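You operate a simulated robot arm through the tools that you are given. There is no shell and no other tool.

The job below is to be done with a simulated robot arm. You get a single attempt, and the scene is never put back.

JOB
Grind pepper all over the potatoes and slide them out again.
Fine: dish on the mill tray, tray pushed under the mill; no pepper on the bare tray or worktop.

It is judged by the outcome, as a careful person would: the job done as asked, and still so three seconds after it is handed in. It fails if anything else is knocked over, pushed out of place, dropped, spilled or broken.

ROBOT AND FRAMES
A 7-joint arm with a two-finger parallel gripper, fixed in place. Base frame: the origin is at the foot of the arm, x ahead of it, y to its left, z up; the work surface is at about z = 0. Lengths are in cm, angles in degrees, forces in N, time in s.
With the tool pointing down near the work surface it reaches from about 22 to 58 cm from the base axis. Its first joint turns from -66.0 to 66.0 degrees. Payload 2.5 kg.
The TCP is the grasp point between the finger pads, 2.3 cm short of the fingertips. In the tool frame z runs along the fingers and y along their closing line. The gripper opens to 9.4 cm. The fingers are 3.8 cm wide and 1 cm thick; the gripper's body (5.4 by 9.6 cm) begins 3.9 cm behind the TCP.
Orientation is that of the tool frame in the base frame, as [roll, pitch, yaw] about the fixed x, y, z axes, in that order (R = Rz(yaw) Ry(pitch) Rx(roll)). With the fingers straight down and closing along the base's y, the tool's x points along the base's -x, its y along +y and its z along -z.

CONTROLS
- The arm moves only by the tool servo_tool. Its argument "plan" is a list of rows, each a list of 7 numbers: the finger opening in cm, from 0 to 9.4, then the shift along the tool's x, y, z in cm, then the turn, a rotation vector about the tool's x, y, z in degrees. In form: [[gripper, tx, ty, tz, rx, ry, rz], ...]. A call has 1 to 20 rows; each row shifts and turns the commanded pose from where the row before left it, along the tool's axes as they then stand. Each row takes 0.2 s and may step no farther than 5 cm and 8.6 degrees from the row before; otherwise, or with a gripper value out of range, the whole call is refused. A pose out of reach is approached as far as the arm can. The call stops where the force on the tool passes 40 N (or 10 N more than at its start, if that is more) or the arm is blocked; 0.2 s more then pass. The fingers move at their own pace (about 10.8 cm/s each) and stop on an object; they squeeze with about 30 N. The grip force told is the motor's: it shows also when the fingers shut on nothing. Time passes only in rows, and 0.2 s behind the last, so rows that do not move let the fingers close. It gives the time, the measured TCP pose, the force on the tool (base axes), the opening and the grip force at its end, in the units of the frame above (readings bear some noise), with the torque about the TCP (base axes, N m) and any sound that the robot's microphone picked up.
- Cameras (640 x 400 px; columns grow to the right, rows downward): "scene" is fixed at [12.07, -40.37, 55.66]; the picture's right is [0.83, -0.55, 0.00], its down [-0.25, -0.38, -0.89] and it looks along [0.49, 0.74, -0.46] (base axes); focal length 373 px, centre (320, 200). "wrist" rides on the gripper at [8.6, 1.6, -7.4] in the tool frame; the picture's right is [-0.18, 0.98, 0.00], its down [-0.58, -0.11, -0.81] and it looks along [-0.79, -0.15, 0.59] (tool axes); focal length 243 px, centre (320, 200). There is no depth. A picture from a camera that has moved, and an enlarged one, comes with that camera's place and axes in the base frame and with its lens.
- capture(camera): a new picture of that camera. The clock stands still meanwhile.
- close_up(camera, box): a new picture of the part [left, top, right, bottom] of that camera's present view, enlarged. The clock stands still meanwhile.
- finish_job(): hands the job in; it is judged then, once.

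Nothing tells you positions but the pictures and the camera data. Unless the task says otherwise, let go and move clear before handing in.

The tools are called after ">>>" as name(argument=value, ...) on one line, values as JSON. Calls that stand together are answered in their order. servo_tool: Moves the arm, as the interface text tells. Its arguments: {"type":"object","properties":{"plan":{"type":"array","items":{"type":"array","items":{"type":"number"}}}},"required":["plan"]} The other tools are called the same way: capture (camera) takes a picture; close_up (camera, box) takes an enlarged picture of a part of a camera's view; finish_job () hands the job in.

At the start:

```text
time: 0.0
eef_pos: [36.53, 9.51, 39.75]
tcp_rot: [-180.0, -0.1, -180.0]
force: [-0.9, -0.1, -1.1]
moment: [0.01, -0.01, -0.01]
opening: 9.4
grip_force: 0.0
```

scene: 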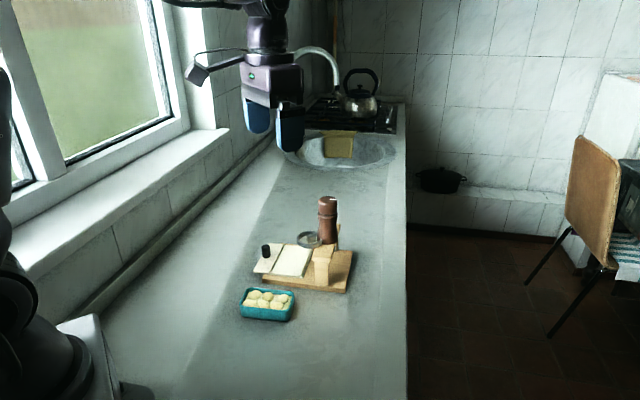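
wrist: 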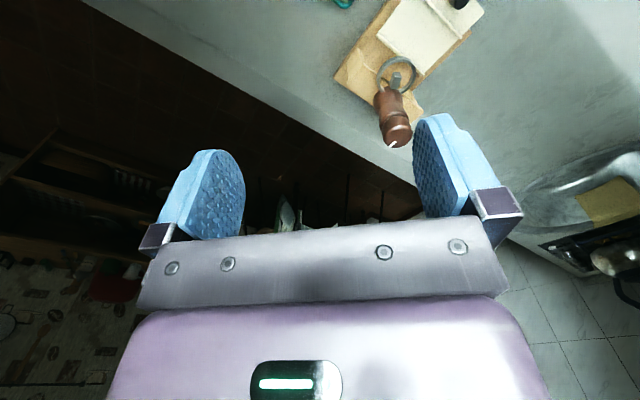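

I see a teal dish of potatoes, a wooden board with a tray (with a dark knob) on a rail, and a pepper mill held in a stand. I'll look closer before moving.

>>> close_up(camera="scene", box=[220, 180, 380, 340])

>>> close_up(camera="wrist", box=[300, 0, 520, 160])

```text
2.50 times, centred on (300, 260) of scene
camera zoom: at [12.07, -40.37, 55.66], right [0.83, -0.55, 0.0], down [-0.25, -0.38, -0.89], along [0.49, 0.74, -0.46], focal length 933 px, centre (370, 50)
```

zoom: 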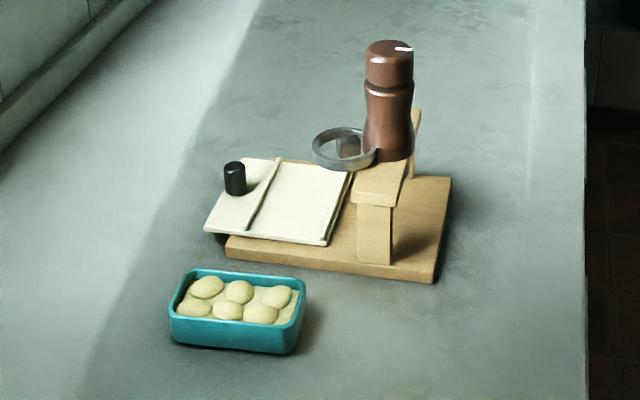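

```text
2.50 times, centred on (410, 80) of wrist
camera zoom: at [27.99, 11.1, 47.02], right [0.18, 0.98, 0.0], down [0.58, -0.11, 0.81], along [0.79, -0.15, -0.59], focal length 606 px, centre (95, 500)
```

zoom: 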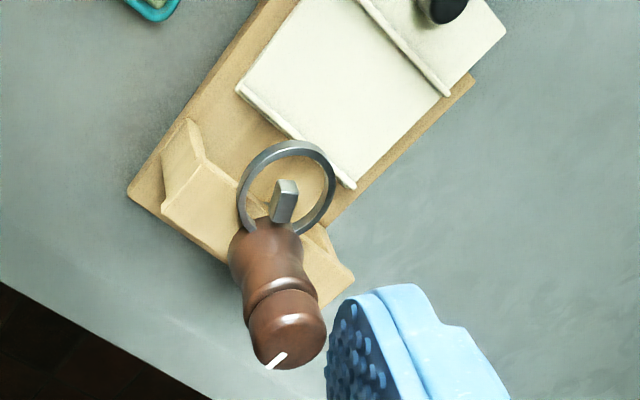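

Bridge-like mill stand at roughly (53,19), tray square on the board turned about 45°, dish near (35,13). I'll lower the arm a bit for better wrist views of the mechanism.

>>> servo_tool(plan=[[9.4, 0.8, 0.8, 3.2, 0, 0, 0], [9.4, 0.8, 0.8, 3.2, 0, 0, 0], [9.4, 0.8, 0.8, 3.2, 0, 0, 0], [9.4, 0, 0, 0, 0, 0, 0]])

>>> capture(camera="wrist")

```text
time: 1.0
eef_pos: [34.17, 11.83, 30.24]
tcp_rot: [180.0, 0.0, -179.9]
force: [1.3, 0.5, 0.6]
moment: [0.03, -0.01, -0.02]
opening: 9.4
grip_force: 0.1
```

```text
taken
camera wrist: at [25.56, 13.45, 37.52], right [0.18, 0.98, 0.0], down [0.58, -0.11, 0.81], along [0.79, -0.15, -0.59], focal length 243 px, centre (320, 200)
```

wrist: 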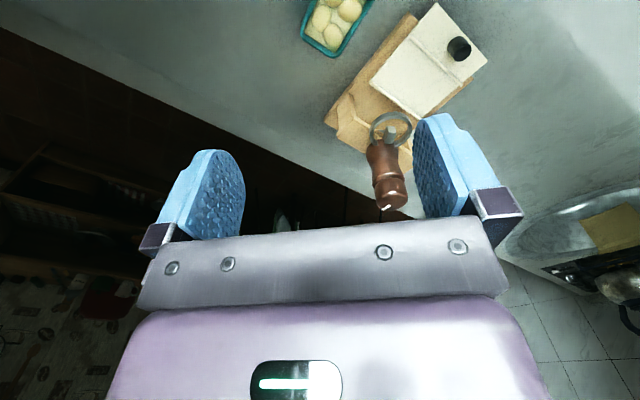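

>>> close_up(camera="wrist", box=[320, 80, 440, 220])

>>> close_up(camera="scene", box=[280, 185, 370, 300])

>>> close_up(camera="wrist", box=[290, 0, 490, 120])

```text
2.86 times, centred on (380, 150) of wrist
camera zoom: at [25.56, 13.45, 37.52], right [0.18, 0.98, 0.0], down [0.58, -0.11, 0.81], along [0.79, -0.15, -0.59], focal length 693 px, centre (149, 343)
```

zoom: 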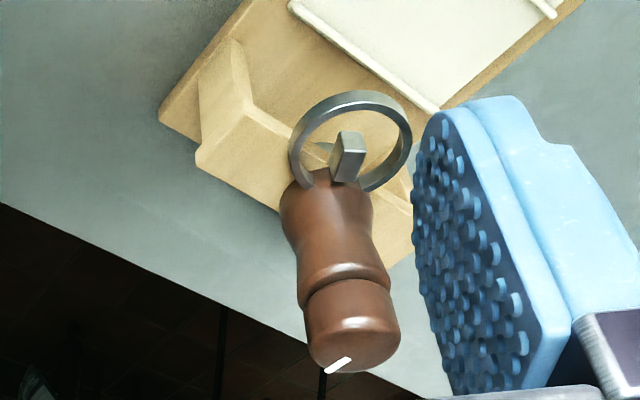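

```text
3.48 times, centred on (325, 242) of scene
camera zoom: at [12.07, -40.37, 55.66], right [0.83, -0.55, 0.0], down [-0.25, -0.38, -0.89], along [0.49, 0.74, -0.46], focal length 1298 px, centre (303, 52)
```

zoom: 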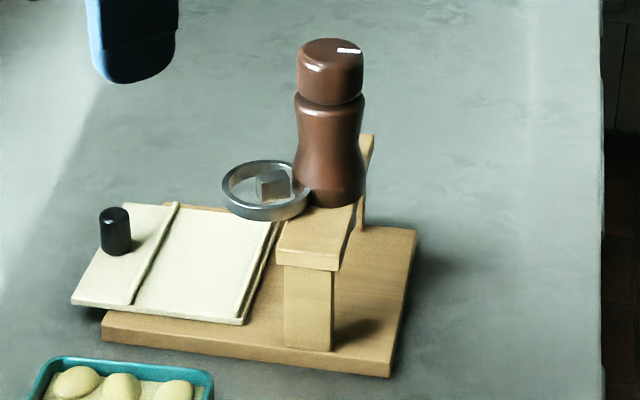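

```text
3.20 times, centred on (390, 60) of wrist
camera zoom: at [25.56, 13.45, 37.52], right [0.18, 0.98, 0.0], down [0.58, -0.11, 0.81], along [0.79, -0.15, -0.59], focal length 776 px, centre (96, 648)
```

zoom: 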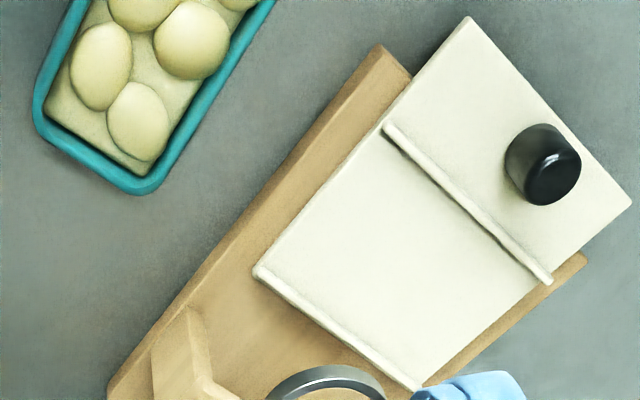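

The mill sits on a wooden bridge, with a metal ring and a grey block on the tray side. I'll turn the wrist to look at that side along the tray's sliding direction.

>>> servo_tool(plan=[[9.4, 0, 0, 0, 0, 0, 7.5], [9.4, 0, 0, 0, 0, 0, 7.5], [9.4, 0, 0, 0, 0, 0, 7.5], [9.4, 0, 0, 0, 0, 0, 7.5], [9.4, 0, 0, 0, 0, 0, 7.5], [9.4, 0, 0, 0, 0, 0, 7.5], [9.4, 2.0, 3.35, 2.0, 0, 0, 0], [9.4, 2.0, 3.35, 2.0, 0, 0, 0], [9.4, 2.0, 3.35, 2.0, 0, 0, 0], [9.4, 2.0, 3.35, 2.0, 0, 0, 0], [9.4, 0, 0, 0, 0, 0, 0]])

>>> capture(camera="wrist")

>>> close_up(camera="wrist", box=[240, 80, 420, 230])

```text
time: 3.4
eef_pos: [37.96, 26.94, 22.11]
tcp_rot: [-180.0, 0.0, 135.0]
force: [-0.6, -0.4, 0.1]
moment: [0.01, -0.02, 0.02]
opening: 9.39
grip_force: 0.1
```

```text
taken
camera wrist: at [33.02, 34.24, 29.42], right [0.82, 0.57, 0.0], down [0.33, -0.49, 0.81], along [0.46, -0.67, -0.59], focal length 243 px, centre (320, 200)
```

wrist: 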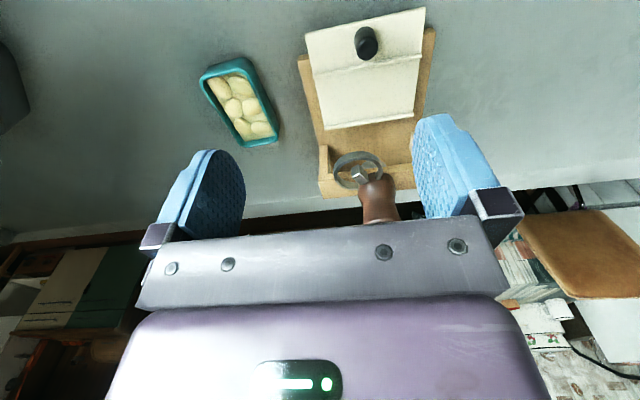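

```text
2.67 times, centred on (330, 155) of wrist
camera zoom: at [33.02, 34.24, 29.42], right [0.82, 0.57, 0.0], down [0.33, -0.49, 0.81], along [0.46, -0.67, -0.59], focal length 647 px, centre (293, 320)
```

zoom: 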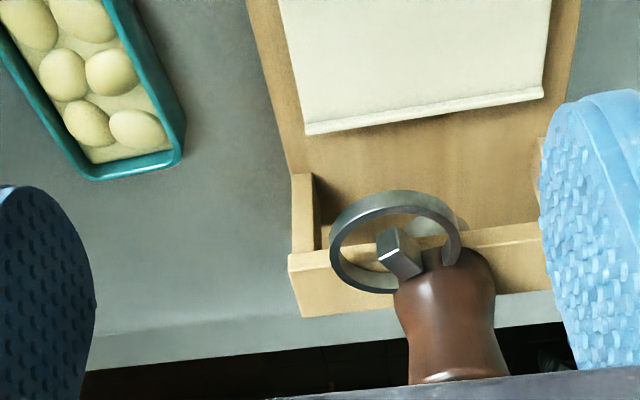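

The metal ring surrounds a grey bar coming out of the mill. I'll zoom harder from both cameras to understand how the mill is worked.

>>> close_up(camera="scene", box=[290, 190, 350, 250])

>>> close_up(camera="wrist", box=[315, 135, 405, 225])

```text
6.67 times, centred on (320, 220) of scene
camera zoom: at [12.07, -40.37, 55.66], right [0.83, -0.55, 0.0], down [-0.25, -0.38, -0.89], along [0.49, 0.74, -0.46], focal length 2488 px, centre (320, 67)
```

zoom: 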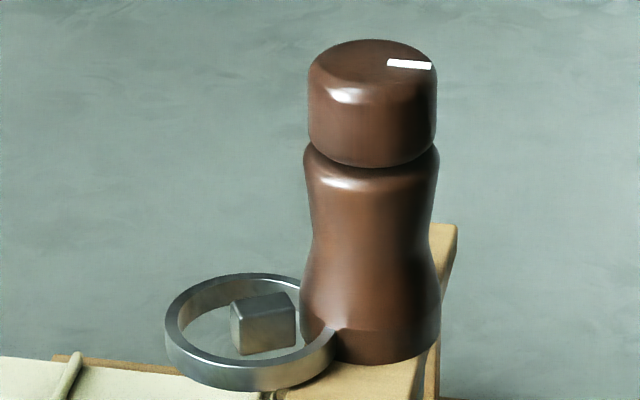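

```text
4.44 times, centred on (360, 180) of wrist
camera zoom: at [33.02, 34.24, 29.42], right [0.82, 0.57, 0.0], down [0.33, -0.49, 0.81], along [0.46, -0.67, -0.59], focal length 1078 px, centre (142, 289)
```

zoom: 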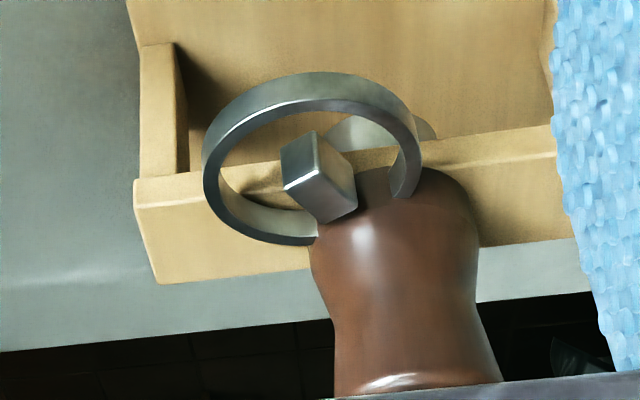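

The ring looks like a guard round a lever on the mill; the knob on top carries a white mark. I'll tilt the hand to view the stand from lower down and measure heights before touching anything.

>>> servo_tool(plan=[[9.4, 1.5, 0, 2.0, 0, -8.4, 0], [9.4, 1.0, 0, 2.0, 0, -8.4, 0], [9.4, 1.0, 0, 2.0, 0, -8.4, 0], [9.4, 0, 0, 0, 0, 0, 0]])

>>> capture(camera="wrist")

>>> close_up(camera="wrist", box=[240, 60, 440, 220])

```text
time: 4.4
eef_pos: [36.11, 28.9, 15.63]
tcp_rot: [179.8, 25.3, 135.1]
force: [0.8, 1.0, 0.2]
moment: [0.0, -0.03, 0.01]
opening: 9.44
grip_force: 0.0
```

```text
taken
camera wrist: at [29.55, 37.79, 18.66], right [0.81, 0.58, 0.08], down [0.05, -0.21, 0.98], along [0.58, -0.79, -0.2], focal length 243 px, centre (320, 200)
```

wrist: 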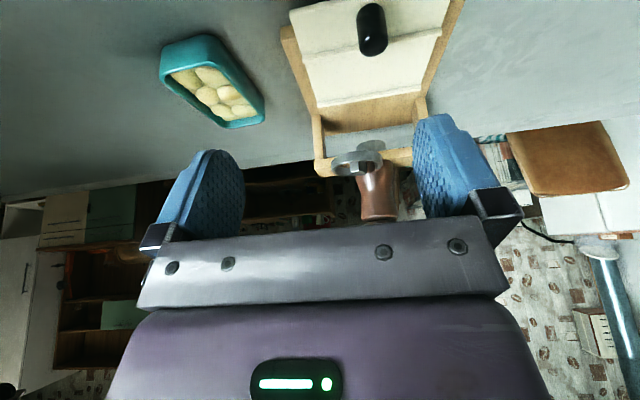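

```text
2.50 times, centred on (340, 140) of wrist
camera zoom: at [29.55, 37.79, 18.66], right [0.81, 0.58, 0.08], down [0.05, -0.21, 0.98], along [0.58, -0.79, -0.2], focal length 606 px, centre (270, 350)
```

zoom: 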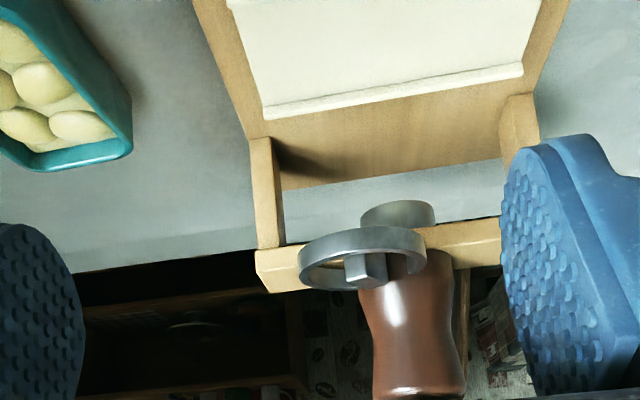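

From here I see the outlet disc hanging under the beam at about z=5.5, and the ring guarding a small bar on the mill's front. Now I'll measure the dish's height with close-ups.

>>> close_up(camera="wrist", box=[150, 20, 280, 140])

>>> close_up(camera="scene", box=[230, 275, 310, 330])

>>> close_up(camera="wrist", box=[300, 120, 430, 220])

>>> close_up(camera="scene", box=[245, 225, 365, 305])

```text
3.33 times, centred on (215, 80) of wrist
camera zoom: at [29.55, 37.79, 18.66], right [0.81, 0.58, 0.08], down [0.05, -0.21, 0.98], along [0.58, -0.79, -0.2], focal length 809 px, centre (670, 600)
```

zoom: 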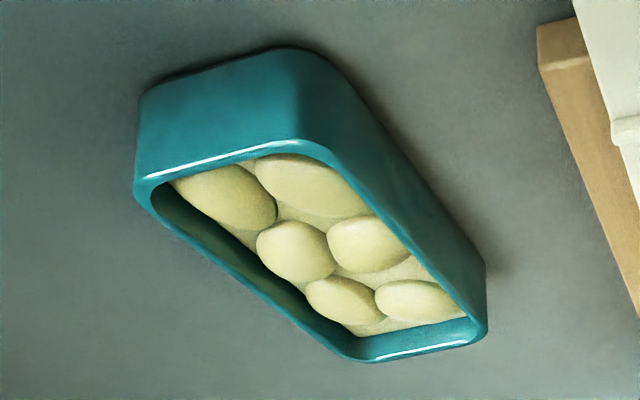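

```text
7.27 times, centred on (270, 302) of scene
camera zoom: at [12.07, -40.37, 55.66], right [0.83, -0.55, 0.0], down [-0.25, -0.38, -0.89], along [0.49, 0.74, -0.46], focal length 2715 px, centre (684, -546)
```

zoom: 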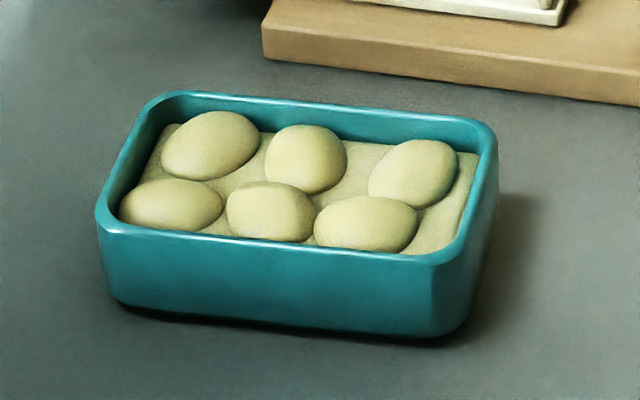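

```text
4.00 times, centred on (365, 170) of wrist
camera zoom: at [29.55, 37.79, 18.66], right [0.81, 0.58, 0.08], down [0.05, -0.21, 0.98], along [0.58, -0.79, -0.2], focal length 970 px, centre (140, 320)
```

zoom: 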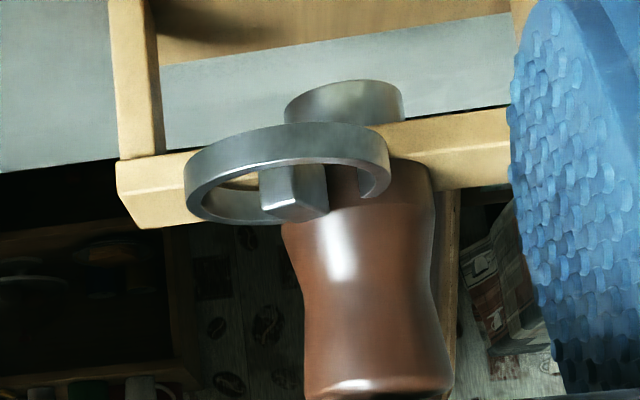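

```text
5.00 times, centred on (305, 265) of scene
camera zoom: at [12.07, -40.37, 55.66], right [0.83, -0.55, 0.0], down [-0.25, -0.38, -0.89], along [0.49, 0.74, -0.46], focal length 1866 px, centre (395, -125)
```

zoom: 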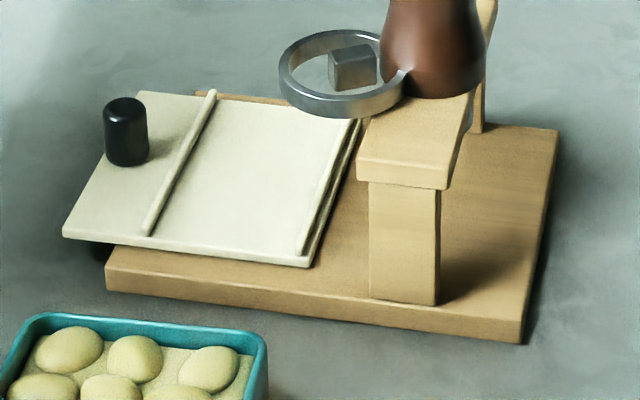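

The dish is about 10×5.5×3 cm, centred near (35.2,14.1); it fits crosswise between the tray's two ribs, and the tray's black knob is near (42.4,28.5). I'll go over the knob first so I can test drawing the tray out slightly, which makes room for the hand beside the guard ring.

>>> servo_tool(plan=[[5.0, 0, 0, 0, 0, 8.4, 0], [5.0, 0, 0, 0, 0, 8.4, 0], [5.0, 0, 0, 0, 0, 8.4, 0], [5.0, -2.35, 2.07, 1.5, 0, 0, 0], [5.0, -2.35, 2.07, 1.5, 0, 0, 0], [5.0, 0, 0, 2.0, 0, 0, 0], [5.0, 0, 0, 0, 0, 0, 0]])

>>> capture(camera="wrist")

>>> capture(camera="scene")

```text
time: 6.0
eef_pos: [42.58, 28.5, 10.78]
tcp_rot: [-179.9, 0.0, 135.1]
force: [0.9, 0.6, -1.0]
moment: [0.0, -0.04, 0.01]
opening: 5.01
grip_force: 0.0
```

```text
taken
camera wrist: at [37.58, 35.76, 18.16], right [0.82, 0.57, 0.0], down [0.33, -0.49, 0.81], along [0.46, -0.67, -0.59], focal length 243 px, centre (320, 200)
```

wrist: 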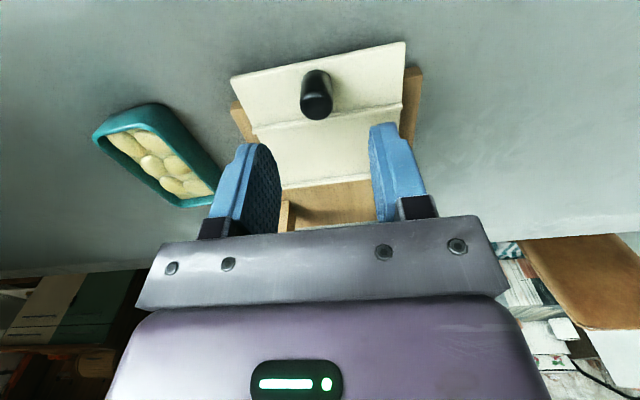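

```text
taken
```

scene: 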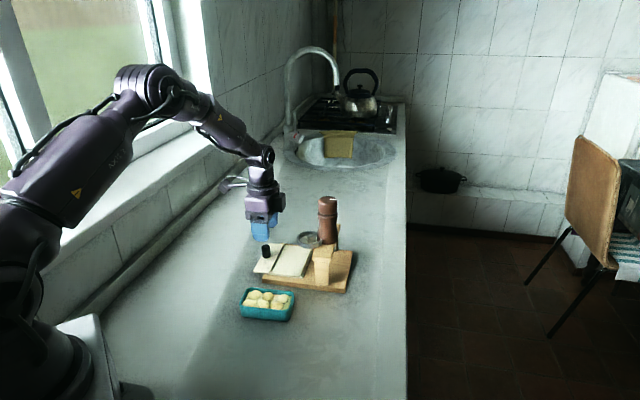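

The knob is lined up between the fingers (about 0.4 cm off along the slide). I'll descend around it and close gently.

>>> servo_tool(plan=[[5.0, 0.2, 0, 2.5, 0, 0, 0], [5.0, 0.2, 0, 2.5, 0, 0, 0], [5.0, 0, 0, 1.4, 0, 0, 0], [5.0, 0, 0, 0, 0, 0, 0]])

>>> capture(camera="wrist")

>>> close_up(camera="scene", box=[220, 180, 360, 300])

```text
time: 7.0
eef_pos: [42.22, 28.78, 4.36]
tcp_rot: [179.9, 0.0, 135.0]
force: [-0.5, 0.3, 4.5]
moment: [-0.09, 0.09, -0.02]
opening: 5.04
grip_force: 0.1
```

```text
taken
camera wrist: at [37.32, 36.03, 11.73], right [0.82, 0.57, 0.0], down [0.33, -0.49, 0.81], along [0.46, -0.66, -0.59], focal length 243 px, centre (320, 200)
```

wrist: 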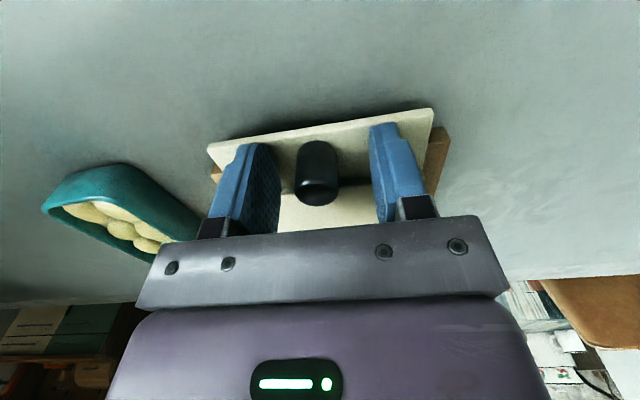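

```text
3.33 times, centred on (290, 240) of scene
camera zoom: at [12.07, -40.38, 55.66], right [0.83, -0.55, 0.0], down [-0.25, -0.38, -0.89], along [0.49, 0.74, -0.46], focal length 1244 px, centre (420, 67)
```

zoom: 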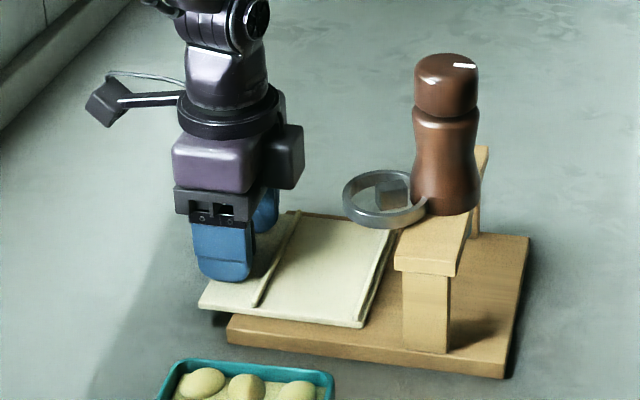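

The tips just touched the tray (its floor is at about z=2.0). I'll look closely at the hand's shape, since a dark box sticks out on its mill side.

>>> close_up(camera="scene", box=[230, 150, 310, 250])

```text
4.00 times, centred on (270, 200) of scene
camera zoom: at [12.07, -40.38, 55.66], right [0.83, -0.55, 0.0], down [-0.25, -0.38, -0.89], along [0.49, 0.74, -0.46], focal length 1493 px, centre (520, 200)
```

zoom: 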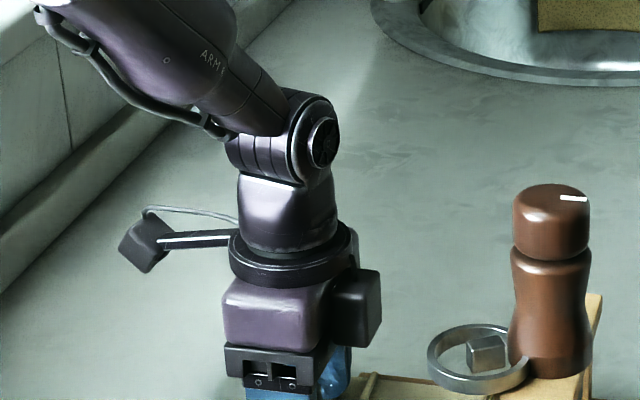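

The hand has a box on its tool −x side, so I must keep it clear of the ring later. I'll lift slightly off the tray, close on the knob, and pull outward a little to feel whether the tray slides further.

>>> servo_tool(plan=[[5.0, 0, 0, -0.4, 0, 0, 0], [1.5, 0, 0, 0, 0, 0, 0], [1.5, 0, 0, 0, 0, 0, 0], [1.5, 0, 0, 0, 0, 0, 0]])

>>> close_up(camera="scene", box=[220, 180, 360, 300])

```text
time: 8.0
eef_pos: [42.23, 28.77, 4.72]
tcp_rot: [-180.0, 0.0, 135.0]
force: [-2.8, -2.4, 0.1]
moment: [0.33, -0.04, -0.12]
opening: 2.05
grip_force: 30.0
```

```text
3.33 times, centred on (290, 240) of scene
camera zoom: at [12.07, -40.37, 55.66], right [0.83, -0.55, 0.0], down [-0.25, -0.38, -0.89], along [0.49, 0.74, -0.46], focal length 1244 px, centre (420, 67)
```

zoom: 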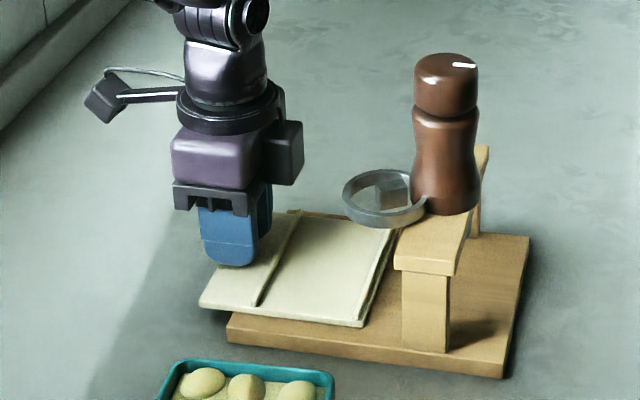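

Grip is on the 2 cm knob. Now a gentle pull outward in small steps, watching the force.

>>> servo_tool(plan=[[1.5, 0.3, -0.1, 0, 0, 0, 0], [1.5, 0.3, 0, 0, 0, 0, 0], [1.5, 0, 0, 0, 0, 0, 0]])

>>> close_up(camera="scene", box=[220, 180, 360, 300])

```text
time: 8.8
eef_pos: [41.76, 29.12, 4.79]
tcp_rot: [180.0, 0.2, 134.9]
force: [5.0, -5.4, 0.9]
moment: [-0.92, -0.16, 0.01]
opening: 2.02
grip_force: 30.0
```

```text
3.33 times, centred on (290, 240) of scene
camera zoom: at [12.07, -40.37, 55.66], right [0.83, -0.55, 0.0], down [-0.25, -0.38, -0.89], along [0.49, 0.74, -0.46], focal length 1244 px, centre (420, 67)
```

zoom: 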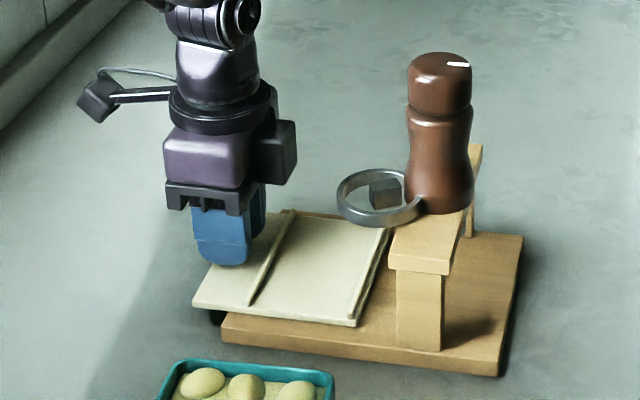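

The pull moved the whole stand about half a centimetre instead of drawing the tray out further, so the tray is at its outer stop. I'll ease back inward by the same amount and see which part moves.

>>> servo_tool(plan=[[1.5, -0.3, 0, 0, 0, 0, 0], [1.5, -0.3, 0, 0, 0, 0, 0], [1.5, 0, 0, 0, 0, 0, 0]])

>>> close_up(camera="scene", box=[220, 180, 360, 300])

```text
time: 9.6
eef_pos: [42.14, 28.72, 4.7]
tcp_rot: [179.9, -0.1, 135.1]
force: [2.9, 4.1, 0.5]
moment: [0.35, 0.85, 0.04]
opening: 2.04
grip_force: 30.7
```

```text
3.33 times, centred on (290, 240) of scene
camera zoom: at [12.08, -40.37, 55.66], right [0.83, -0.55, 0.0], down [-0.25, -0.38, -0.89], along [0.49, 0.74, -0.46], focal length 1244 px, centre (420, 67)
```

zoom: 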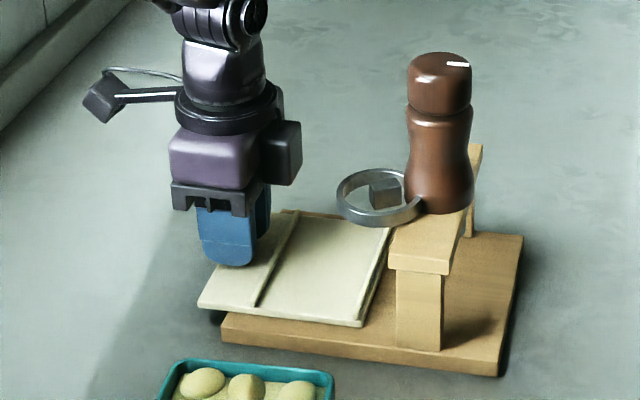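

The tray slides freely inward and the stand stayed put, so there's an outer stop and the stand is a loose, light body – I must keep forces low. I'll ease the tray back nearly to its stop, release the knob and rise.

>>> servo_tool(plan=[[1.5, 0.2, 0.05, 0, 0, 0, 0], [1.5, 0.13, 0, 0, 0, 0, 0], [1.5, 0, 0, 0, 0, 0, 0]])

>>> close_up(camera="scene", box=[220, 180, 360, 300])

```text
time: 10.4
eef_pos: [42.01, 28.96, 4.73]
tcp_rot: [-179.9, 0.2, 135.0]
force: [-5.3, -6.2, 10.5]
moment: [0.21, -0.15, -0.07]
opening: 2.03
grip_force: 29.4
```

```text
3.33 times, centred on (290, 240) of scene
camera zoom: at [12.07, -40.38, 55.66], right [0.83, -0.55, 0.0], down [-0.25, -0.38, -0.89], along [0.49, 0.74, -0.46], focal length 1244 px, centre (420, 67)
```

zoom: 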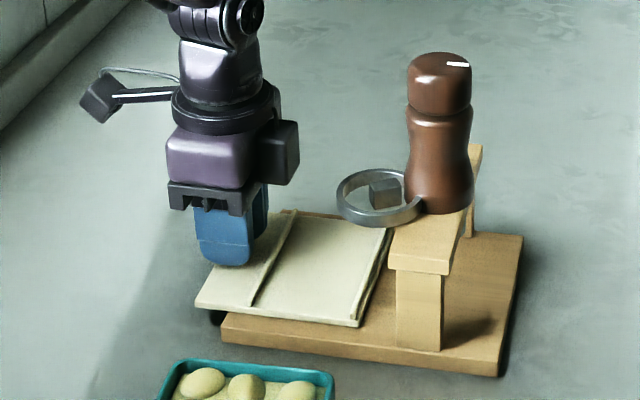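

Tray is back near its outer stop; board unchanged. Releasing the knob and rising straight up.

>>> servo_tool(plan=[[4.5, 0, 0, 0, 0, 0, 0], [4.5, 0, 0, 0, 0, 0, 0], [4.5, 0, 0, -3, 0, 0, 0], [4.5, 0, 0, -4.5, 0, 0, 0], [4.5, 0, 0, -4.5, 0, 0, 0]])

>>> capture(camera="wrist")

>>> close_up(camera="scene", box=[245, 225, 365, 305])

```text
time: 11.6
eef_pos: [41.86, 28.79, 16.88]
tcp_rot: [180.0, 0.0, 135.1]
force: [-1.2, 1.1, -0.7]
moment: [0.0, 0.0, 0.02]
opening: 4.48
grip_force: 0.1
```

```text
taken
camera wrist: at [36.96, 36.14, 24.17], right [0.82, 0.57, 0.0], down [0.34, -0.49, 0.81], along [0.46, -0.67, -0.59], focal length 243 px, centre (320, 200)
```

wrist: 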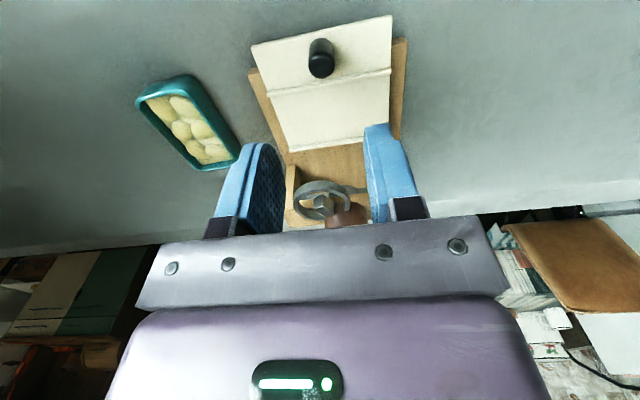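

```text
5.00 times, centred on (305, 265) of scene
camera zoom: at [12.07, -40.37, 55.66], right [0.83, -0.55, 0.0], down [-0.25, -0.38, -0.89], along [0.49, 0.74, -0.46], focal length 1866 px, centre (395, -125)
```

zoom: 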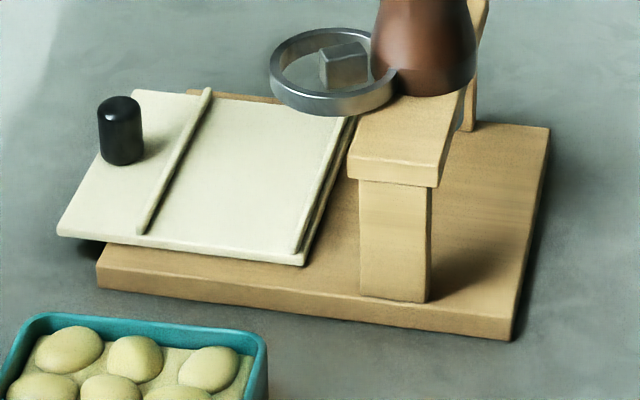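

Now accurate measurements of the guard ring, its bar and the tray ribs with close-ups from both cameras.

>>> close_up(camera="wrist", box=[270, 110, 390, 230])

>>> close_up(camera="scene", box=[290, 222, 330, 252])

>>> close_up(camera="wrist", box=[230, 10, 430, 160])

```text
3.33 times, centred on (330, 170) of wrist
camera zoom: at [36.96, 36.14, 24.17], right [0.82, 0.57, 0.0], down [0.34, -0.49, 0.81], along [0.46, -0.67, -0.59], focal length 809 px, centre (287, 300)
```

zoom: 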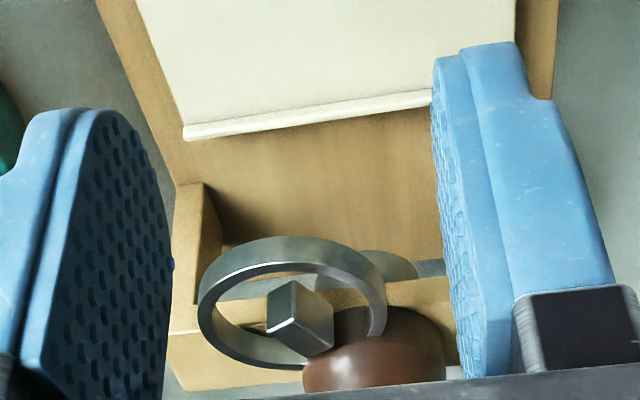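

```text
13.33 times, centred on (310, 237) of scene
camera zoom: at [12.07, -40.37, 55.66], right [0.83, -0.55, 0.0], down [-0.25, -0.38, -0.89], along [0.49, 0.74, -0.46], focal length 4977 px, centre (453, -293)
```

zoom: 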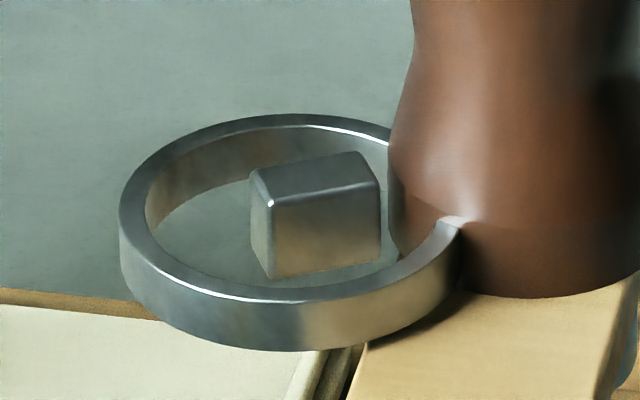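

```text
2.67 times, centred on (330, 85) of wrist
camera zoom: at [36.96, 36.14, 24.17], right [0.82, 0.57, 0.0], down [0.34, -0.49, 0.81], along [0.46, -0.67, -0.59], focal length 647 px, centre (293, 507)
```

zoom: 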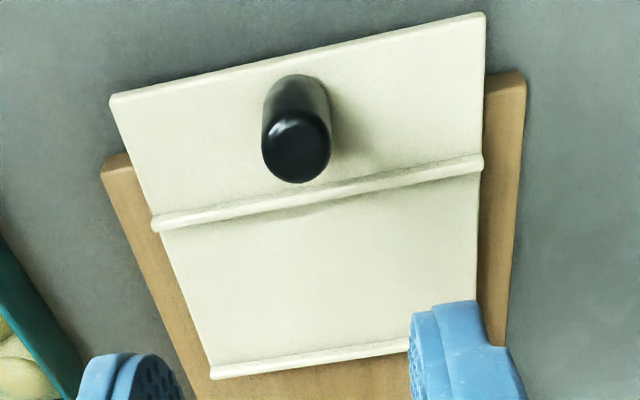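

The ring's top plane is near z≈9.8, radius 2.9, centre about (48.6,19.4), and its edge overhangs the tray's dish bay, so I'll hold the dish by its outer end when placing it. Next I move above the dish to measure it exactly.

>>> servo_tool(plan=[[7.5, -0.4, -3.8, 0, 0, 0, -2.0], [7.5, -0.4, -3.8, 0, 0, 0, 0], [7.5, -0.4, -3.8, 0, 0, 0, 0], [7.5, -0.4, -3.8, 0, 0, 0, 0], [7.5, 0, 0, 0, 0, 0, 0]])

>>> capture(camera="wrist")

>>> close_up(camera="wrist", box=[230, 0, 410, 130])

```text
time: 12.8
eef_pos: [32.67, 16.83, 16.65]
tcp_rot: [-180.0, 0.0, 137.1]
force: [0.5, 0.3, 0.5]
moment: [0.0, -0.03, -0.02]
opening: 7.51
grip_force: 0.1
```

```text
taken
camera wrist: at [27.41, 23.86, 24.06], right [0.8, 0.59, 0.0], down [0.35, -0.48, 0.81], along [0.48, -0.65, -0.59], focal length 243 px, centre (320, 200)
```

wrist: 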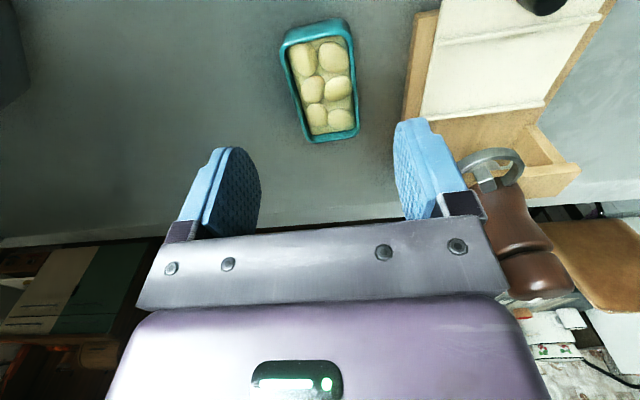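

```text
3.08 times, centred on (320, 65) of wrist
camera zoom: at [27.41, 23.86, 24.06], right [0.8, 0.59, 0.0], down [0.35, -0.48, 0.81], along [0.48, -0.65, -0.59], focal length 746 px, centre (320, 615)
```

zoom: 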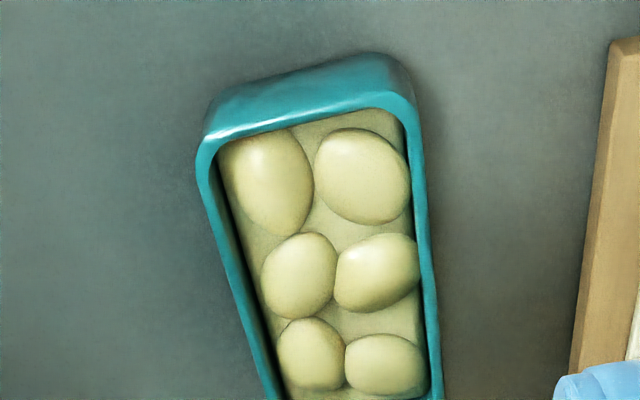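

>>> close_up(camera="wrist", box=[240, 10, 400, 150])

```text
2.86 times, centred on (320, 80) of wrist
camera zoom: at [27.41, 23.86, 24.06], right [0.8, 0.59, 0.0], down [0.35, -0.48, 0.81], along [0.48, -0.65, -0.59], focal length 693 px, centre (320, 543)
```

zoom: 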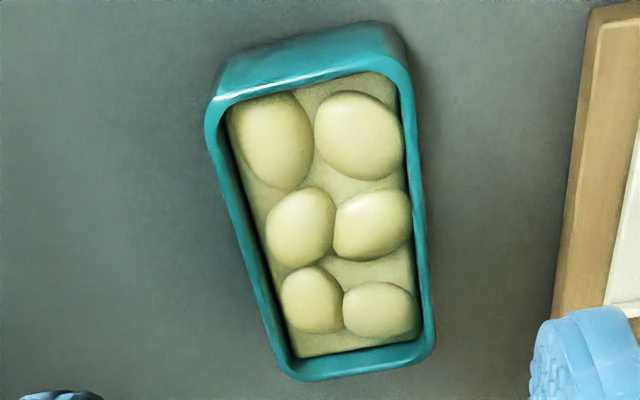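

Dish measured: centre (35.45,13.9), about 10.1×6 cm, rim 2.9 high, long axis at −42°. I'll move over its near-right end, with a small outward lean of the hand that will give clearance from the ring when placing.

>>> servo_tool(plan=[[7.6, -2.48, -0.07, 2.9, 0, 0, -0.7], [7.6, -2.48, -0.07, 2.9, 0, 0, 0], [7.6, -2.48, -0.07, 2.6, 0, 0, 0], [7.6, 0, 0, 0, 0, 4, 0], [7.6, 0, 0, 0, 0, 0, 0]])

>>> capture(camera="wrist")

>>> close_up(camera="scene", box=[210, 210, 340, 340])

```text
time: 14.0
eef_pos: [38.02, 11.45, 8.22]
tcp_rot: [180.0, -4.1, 137.8]
force: [-0.9, 0.4, 0.2]
moment: [0.02, 0.03, -0.02]
opening: 7.6
grip_force: 0.2
```

```text
taken
camera wrist: at [33.2, 18.16, 16.18], right [0.8, 0.6, -0.01], down [0.4, -0.51, 0.76], along [0.45, -0.61, -0.65], focal length 243 px, centre (320, 200)
```

wrist: 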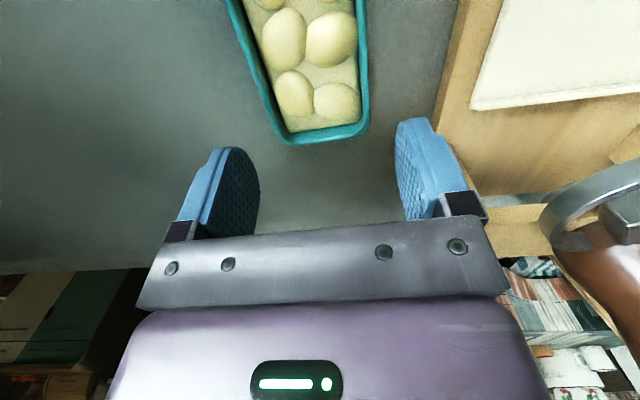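

```text
3.08 times, centred on (275, 275) of scene
camera zoom: at [12.07, -40.38, 55.66], right [0.83, -0.55, 0.0], down [-0.25, -0.38, -0.89], along [0.49, 0.74, -0.46], focal length 1148 px, centre (458, -31)
```

zoom: 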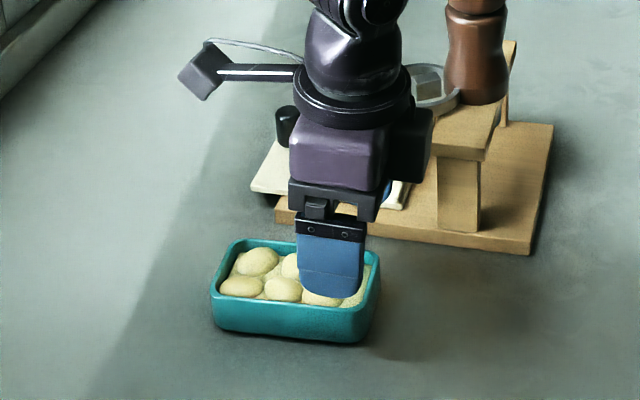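

Fingers straddle the dish's end and are centred on it. Descending so the tips reach about 1.4 cm above the worktop.

>>> servo_tool(plan=[[7.6, -0.08, 0.08, 2.2, 0, 0, 0], [7.6, -0.08, 0, 2.22, 0, 0, 0], [7.6, 0, 0, 0, 0, 0, 0]])

>>> close_up(camera="scene", box=[210, 210, 340, 340])

>>> capture(camera="wrist")

```text
time: 14.8
eef_pos: [37.94, 11.65, 3.86]
tcp_rot: [179.9, -3.9, 137.9]
force: [0.2, -0.2, 0.6]
moment: [-0.02, -0.02, -0.02]
opening: 7.61
grip_force: 0.0
```

```text
3.08 times, centred on (275, 275) of scene
camera zoom: at [12.07, -40.37, 55.66], right [0.83, -0.55, 0.0], down [-0.25, -0.38, -0.89], along [0.49, 0.74, -0.46], focal length 1148 px, centre (458, -31)
```

zoom: 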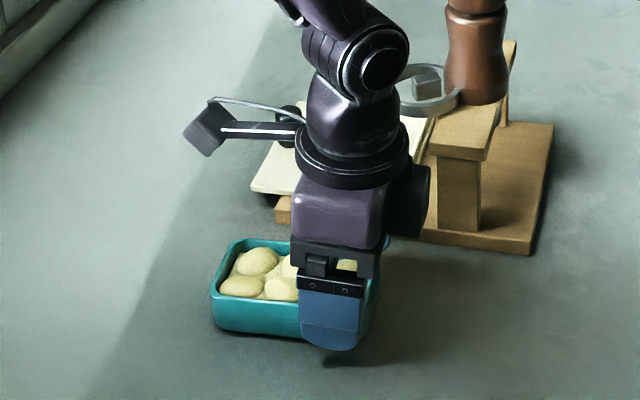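

```text
taken
camera wrist: at [33.11, 18.38, 11.79], right [0.8, 0.6, -0.01], down [0.4, -0.51, 0.76], along [0.46, -0.61, -0.65], focal length 243 px, centre (320, 200)
```

wrist: 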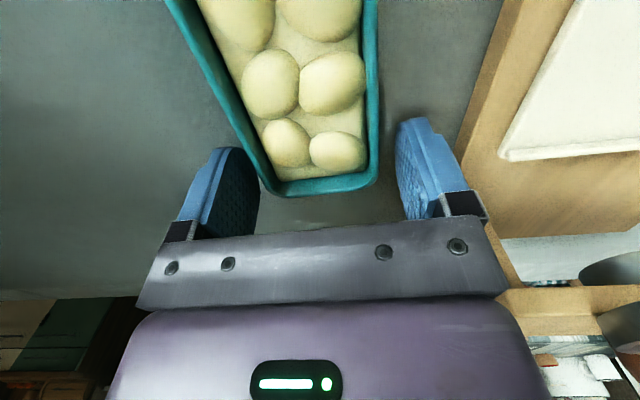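

The dish is centred between the pads. Closing on it.

>>> servo_tool(plan=[[5.0, 0, 0, 0, 0, 0, 0], [4.5, 0, 0, 0, 0, 0, 0], [4.5, 0, 0, 0, 0, 0, 0], [4.5, 0, 0, 0, 0, 0, 0]])

>>> close_up(camera="scene", box=[210, 210, 340, 340])

```text
time: 15.8
eef_pos: [37.9, 11.61, 3.88]
tcp_rot: [180.0, -3.9, 137.7]
force: [1.1, 1.1, 0.6]
moment: [-0.09, -0.04, 0.0]
opening: 5.95
grip_force: 29.9
```

```text
3.08 times, centred on (275, 275) of scene
camera zoom: at [12.07, -40.37, 55.66], right [0.83, -0.55, 0.0], down [-0.25, -0.38, -0.89], along [0.49, 0.74, -0.46], focal length 1148 px, centre (458, -31)
```

zoom: 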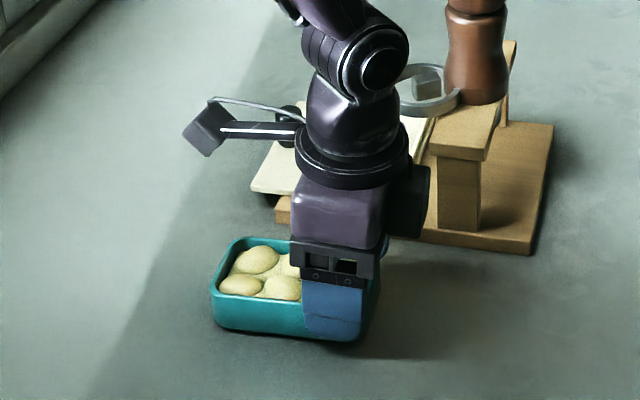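

Gripped at 5.95 cm width. A small test lift to see whether the dish hangs level.

>>> servo_tool(plan=[[4.5, 0.04, 0, -0.5, 0, 0, 0], [4.5, 0.04, 0, -0.5, 0, 0, 0], [4.5, 0.04, 0, -0.5, 0, 0, 0], [4.5, 0, 0, 0, 0, 0, 0]])

>>> close_up(camera="scene", box=[210, 210, 340, 340])

>>> capture(camera="wrist")

```text
time: 16.8
eef_pos: [37.88, 11.78, 5.44]
tcp_rot: [180.0, -3.9, 137.7]
force: [0.1, -0.8, -0.5]
moment: [-0.07, -0.07, -0.04]
opening: 5.93
grip_force: 30.2
```

```text
3.08 times, centred on (275, 275) of scene
camera zoom: at [12.07, -40.37, 55.66], right [0.83, -0.55, 0.0], down [-0.25, -0.38, -0.89], along [0.49, 0.74, -0.46], focal length 1148 px, centre (458, -31)
```

zoom: 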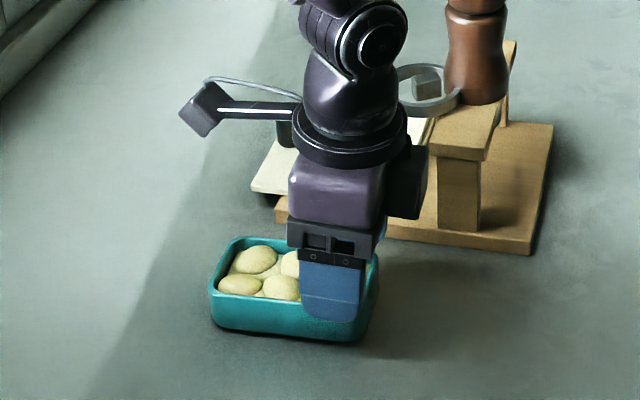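

```text
taken
camera wrist: at [33.02, 18.37, 13.35], right [0.8, 0.6, -0.01], down [0.4, -0.51, 0.76], along [0.45, -0.61, -0.65], focal length 243 px, centre (320, 200)
```

wrist: 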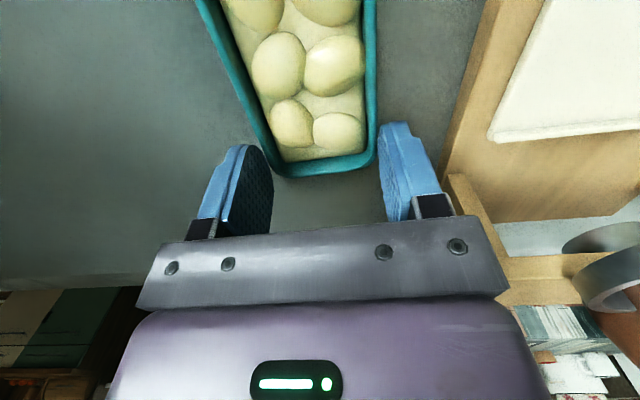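

The dish stayed on the worktop and the fingers slipped up its walls. I'll look closely at the contact before trying again.

>>> close_up(camera="scene", box=[245, 265, 305, 325])

>>> close_up(camera="wrist", box=[180, 80, 460, 240])

```text
6.67 times, centred on (275, 295) of scene
camera zoom: at [12.07, -40.37, 55.66], right [0.83, -0.55, 0.0], down [-0.25, -0.38, -0.89], along [0.49, 0.74, -0.46], focal length 2488 px, centre (620, -433)
```

zoom: 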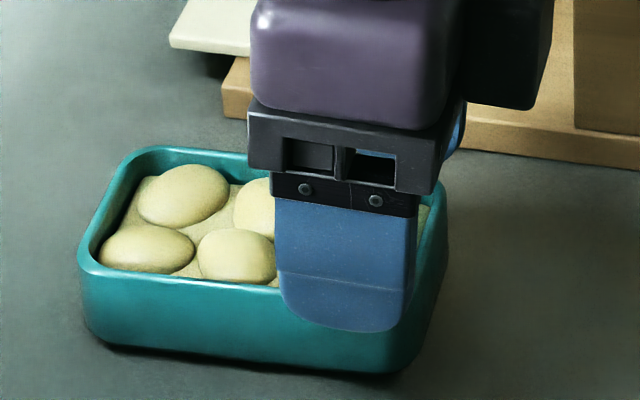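

```text
2.29 times, centred on (320, 160) of wrist
camera zoom: at [33.02, 18.37, 13.35], right [0.8, 0.6, -0.01], down [0.4, -0.51, 0.76], along [0.45, -0.61, -0.65], focal length 555 px, centre (320, 291)
```

zoom: 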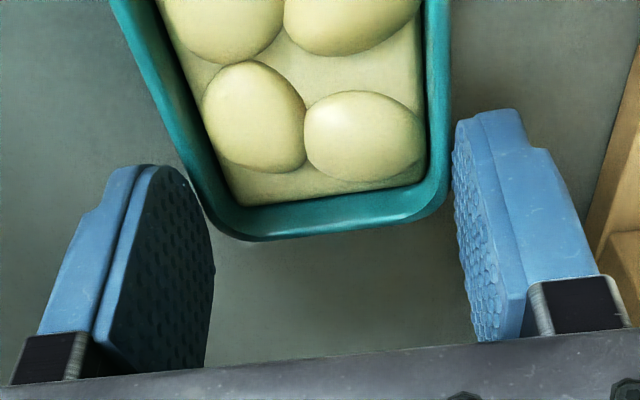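

The tips have ridden up to the rim, so that hold was too shallow. I'll open, go lower on the walls and lift in tiny steps while watching the force.

>>> servo_tool(plan=[[7.6, 0, 0, 0, 0, 0, 0], [7.6, 0, 0, 0, 0, 0, 0], [7.6, -0.1, 0, 1.3, 0, 0, 0], [7.6, -0.1, 0, 1.3, 0, 0, 0], [7.6, 0, 0, 0, 0, 0, 0]])

>>> capture(camera="wrist")

>>> close_up(camera="scene", box=[245, 265, 305, 325])

```text
time: 18.0
eef_pos: [37.95, 11.75, 2.83]
tcp_rot: [-179.9, -4.0, 137.8]
force: [-0.2, 0.2, -0.3]
moment: [-0.03, 0.04, 0.03]
opening: 7.6
grip_force: 0.1
```

```text
taken
camera wrist: at [33.12, 18.43, 10.75], right [0.8, 0.6, -0.01], down [0.4, -0.51, 0.76], along [0.46, -0.61, -0.65], focal length 243 px, centre (320, 200)
```

wrist: 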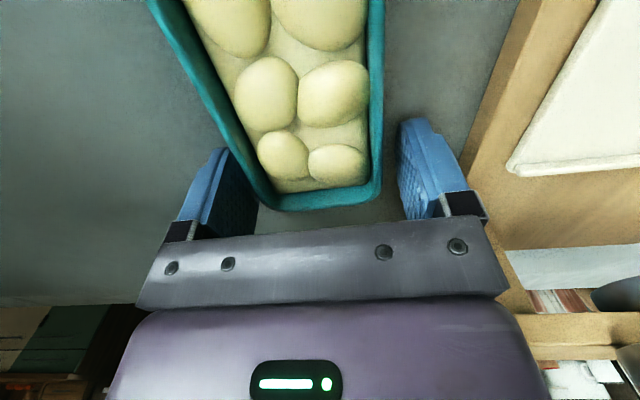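

```text
6.67 times, centred on (275, 295) of scene
camera zoom: at [12.07, -40.37, 55.66], right [0.83, -0.55, 0.0], down [-0.25, -0.38, -0.89], along [0.49, 0.74, -0.46], focal length 2488 px, centre (620, -433)
```

zoom: 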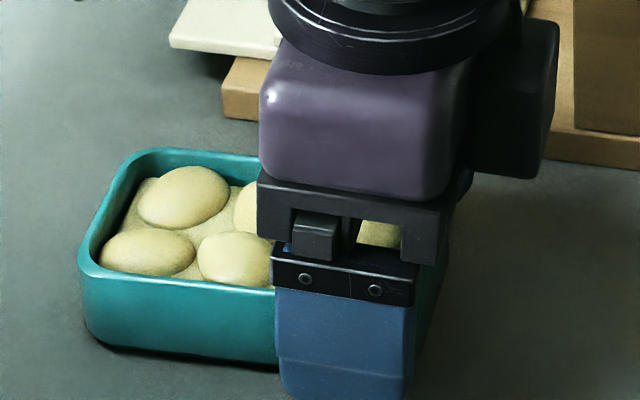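

Tips are now about 0.5 cm above the worktop beside the dish. Closing and lifting just 0.4 cm to read the load.

>>> servo_tool(plan=[[4.5, 0, 0, 0, 0, 0, 0], [4.5, 0, 0, 0, 0, 0, 0], [4.5, 0, 0, 0, 0, 0, 0], [4.5, 0, 0, 0, 0, 0, 0], [4.5, 0.02, 0, -0.2, 0, 0, 0], [4.5, 0.02, 0, -0.2, 0, 0, 0], [4.5, 0, 0, 0, 0, 0, 0]])

>>> close_up(camera="scene", box=[245, 265, 305, 325])

>>> capture(camera="wrist")

```text
time: 19.6
eef_pos: [37.98, 11.75, 3.18]
tcp_rot: [180.0, -3.9, 137.8]
force: [-0.4, -0.2, -2.5]
moment: [-0.04, -0.05, 0.0]
opening: 6.01
grip_force: 29.6
```

```text
6.67 times, centred on (275, 295) of scene
camera zoom: at [12.07, -40.37, 55.66], right [0.83, -0.55, 0.0], down [-0.25, -0.38, -0.89], along [0.49, 0.74, -0.46], focal length 2488 px, centre (620, -433)
```

zoom: 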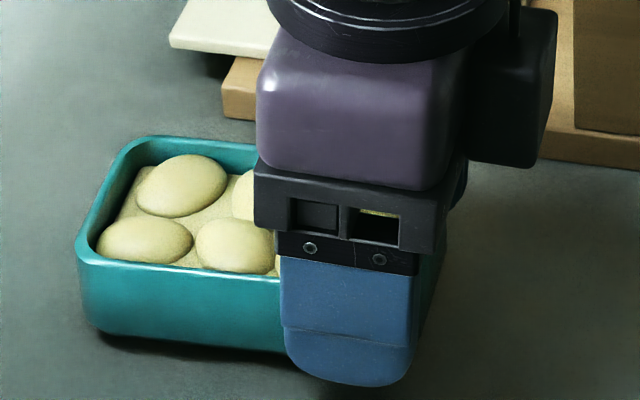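

```text
taken
camera wrist: at [33.07, 18.46, 11.15], right [0.8, 0.6, -0.01], down [0.4, -0.51, 0.76], along [0.45, -0.61, -0.65], focal length 243 px, centre (320, 200)
```

wrist: 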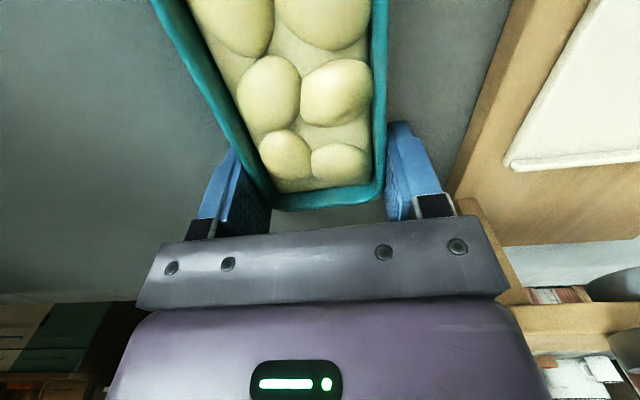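

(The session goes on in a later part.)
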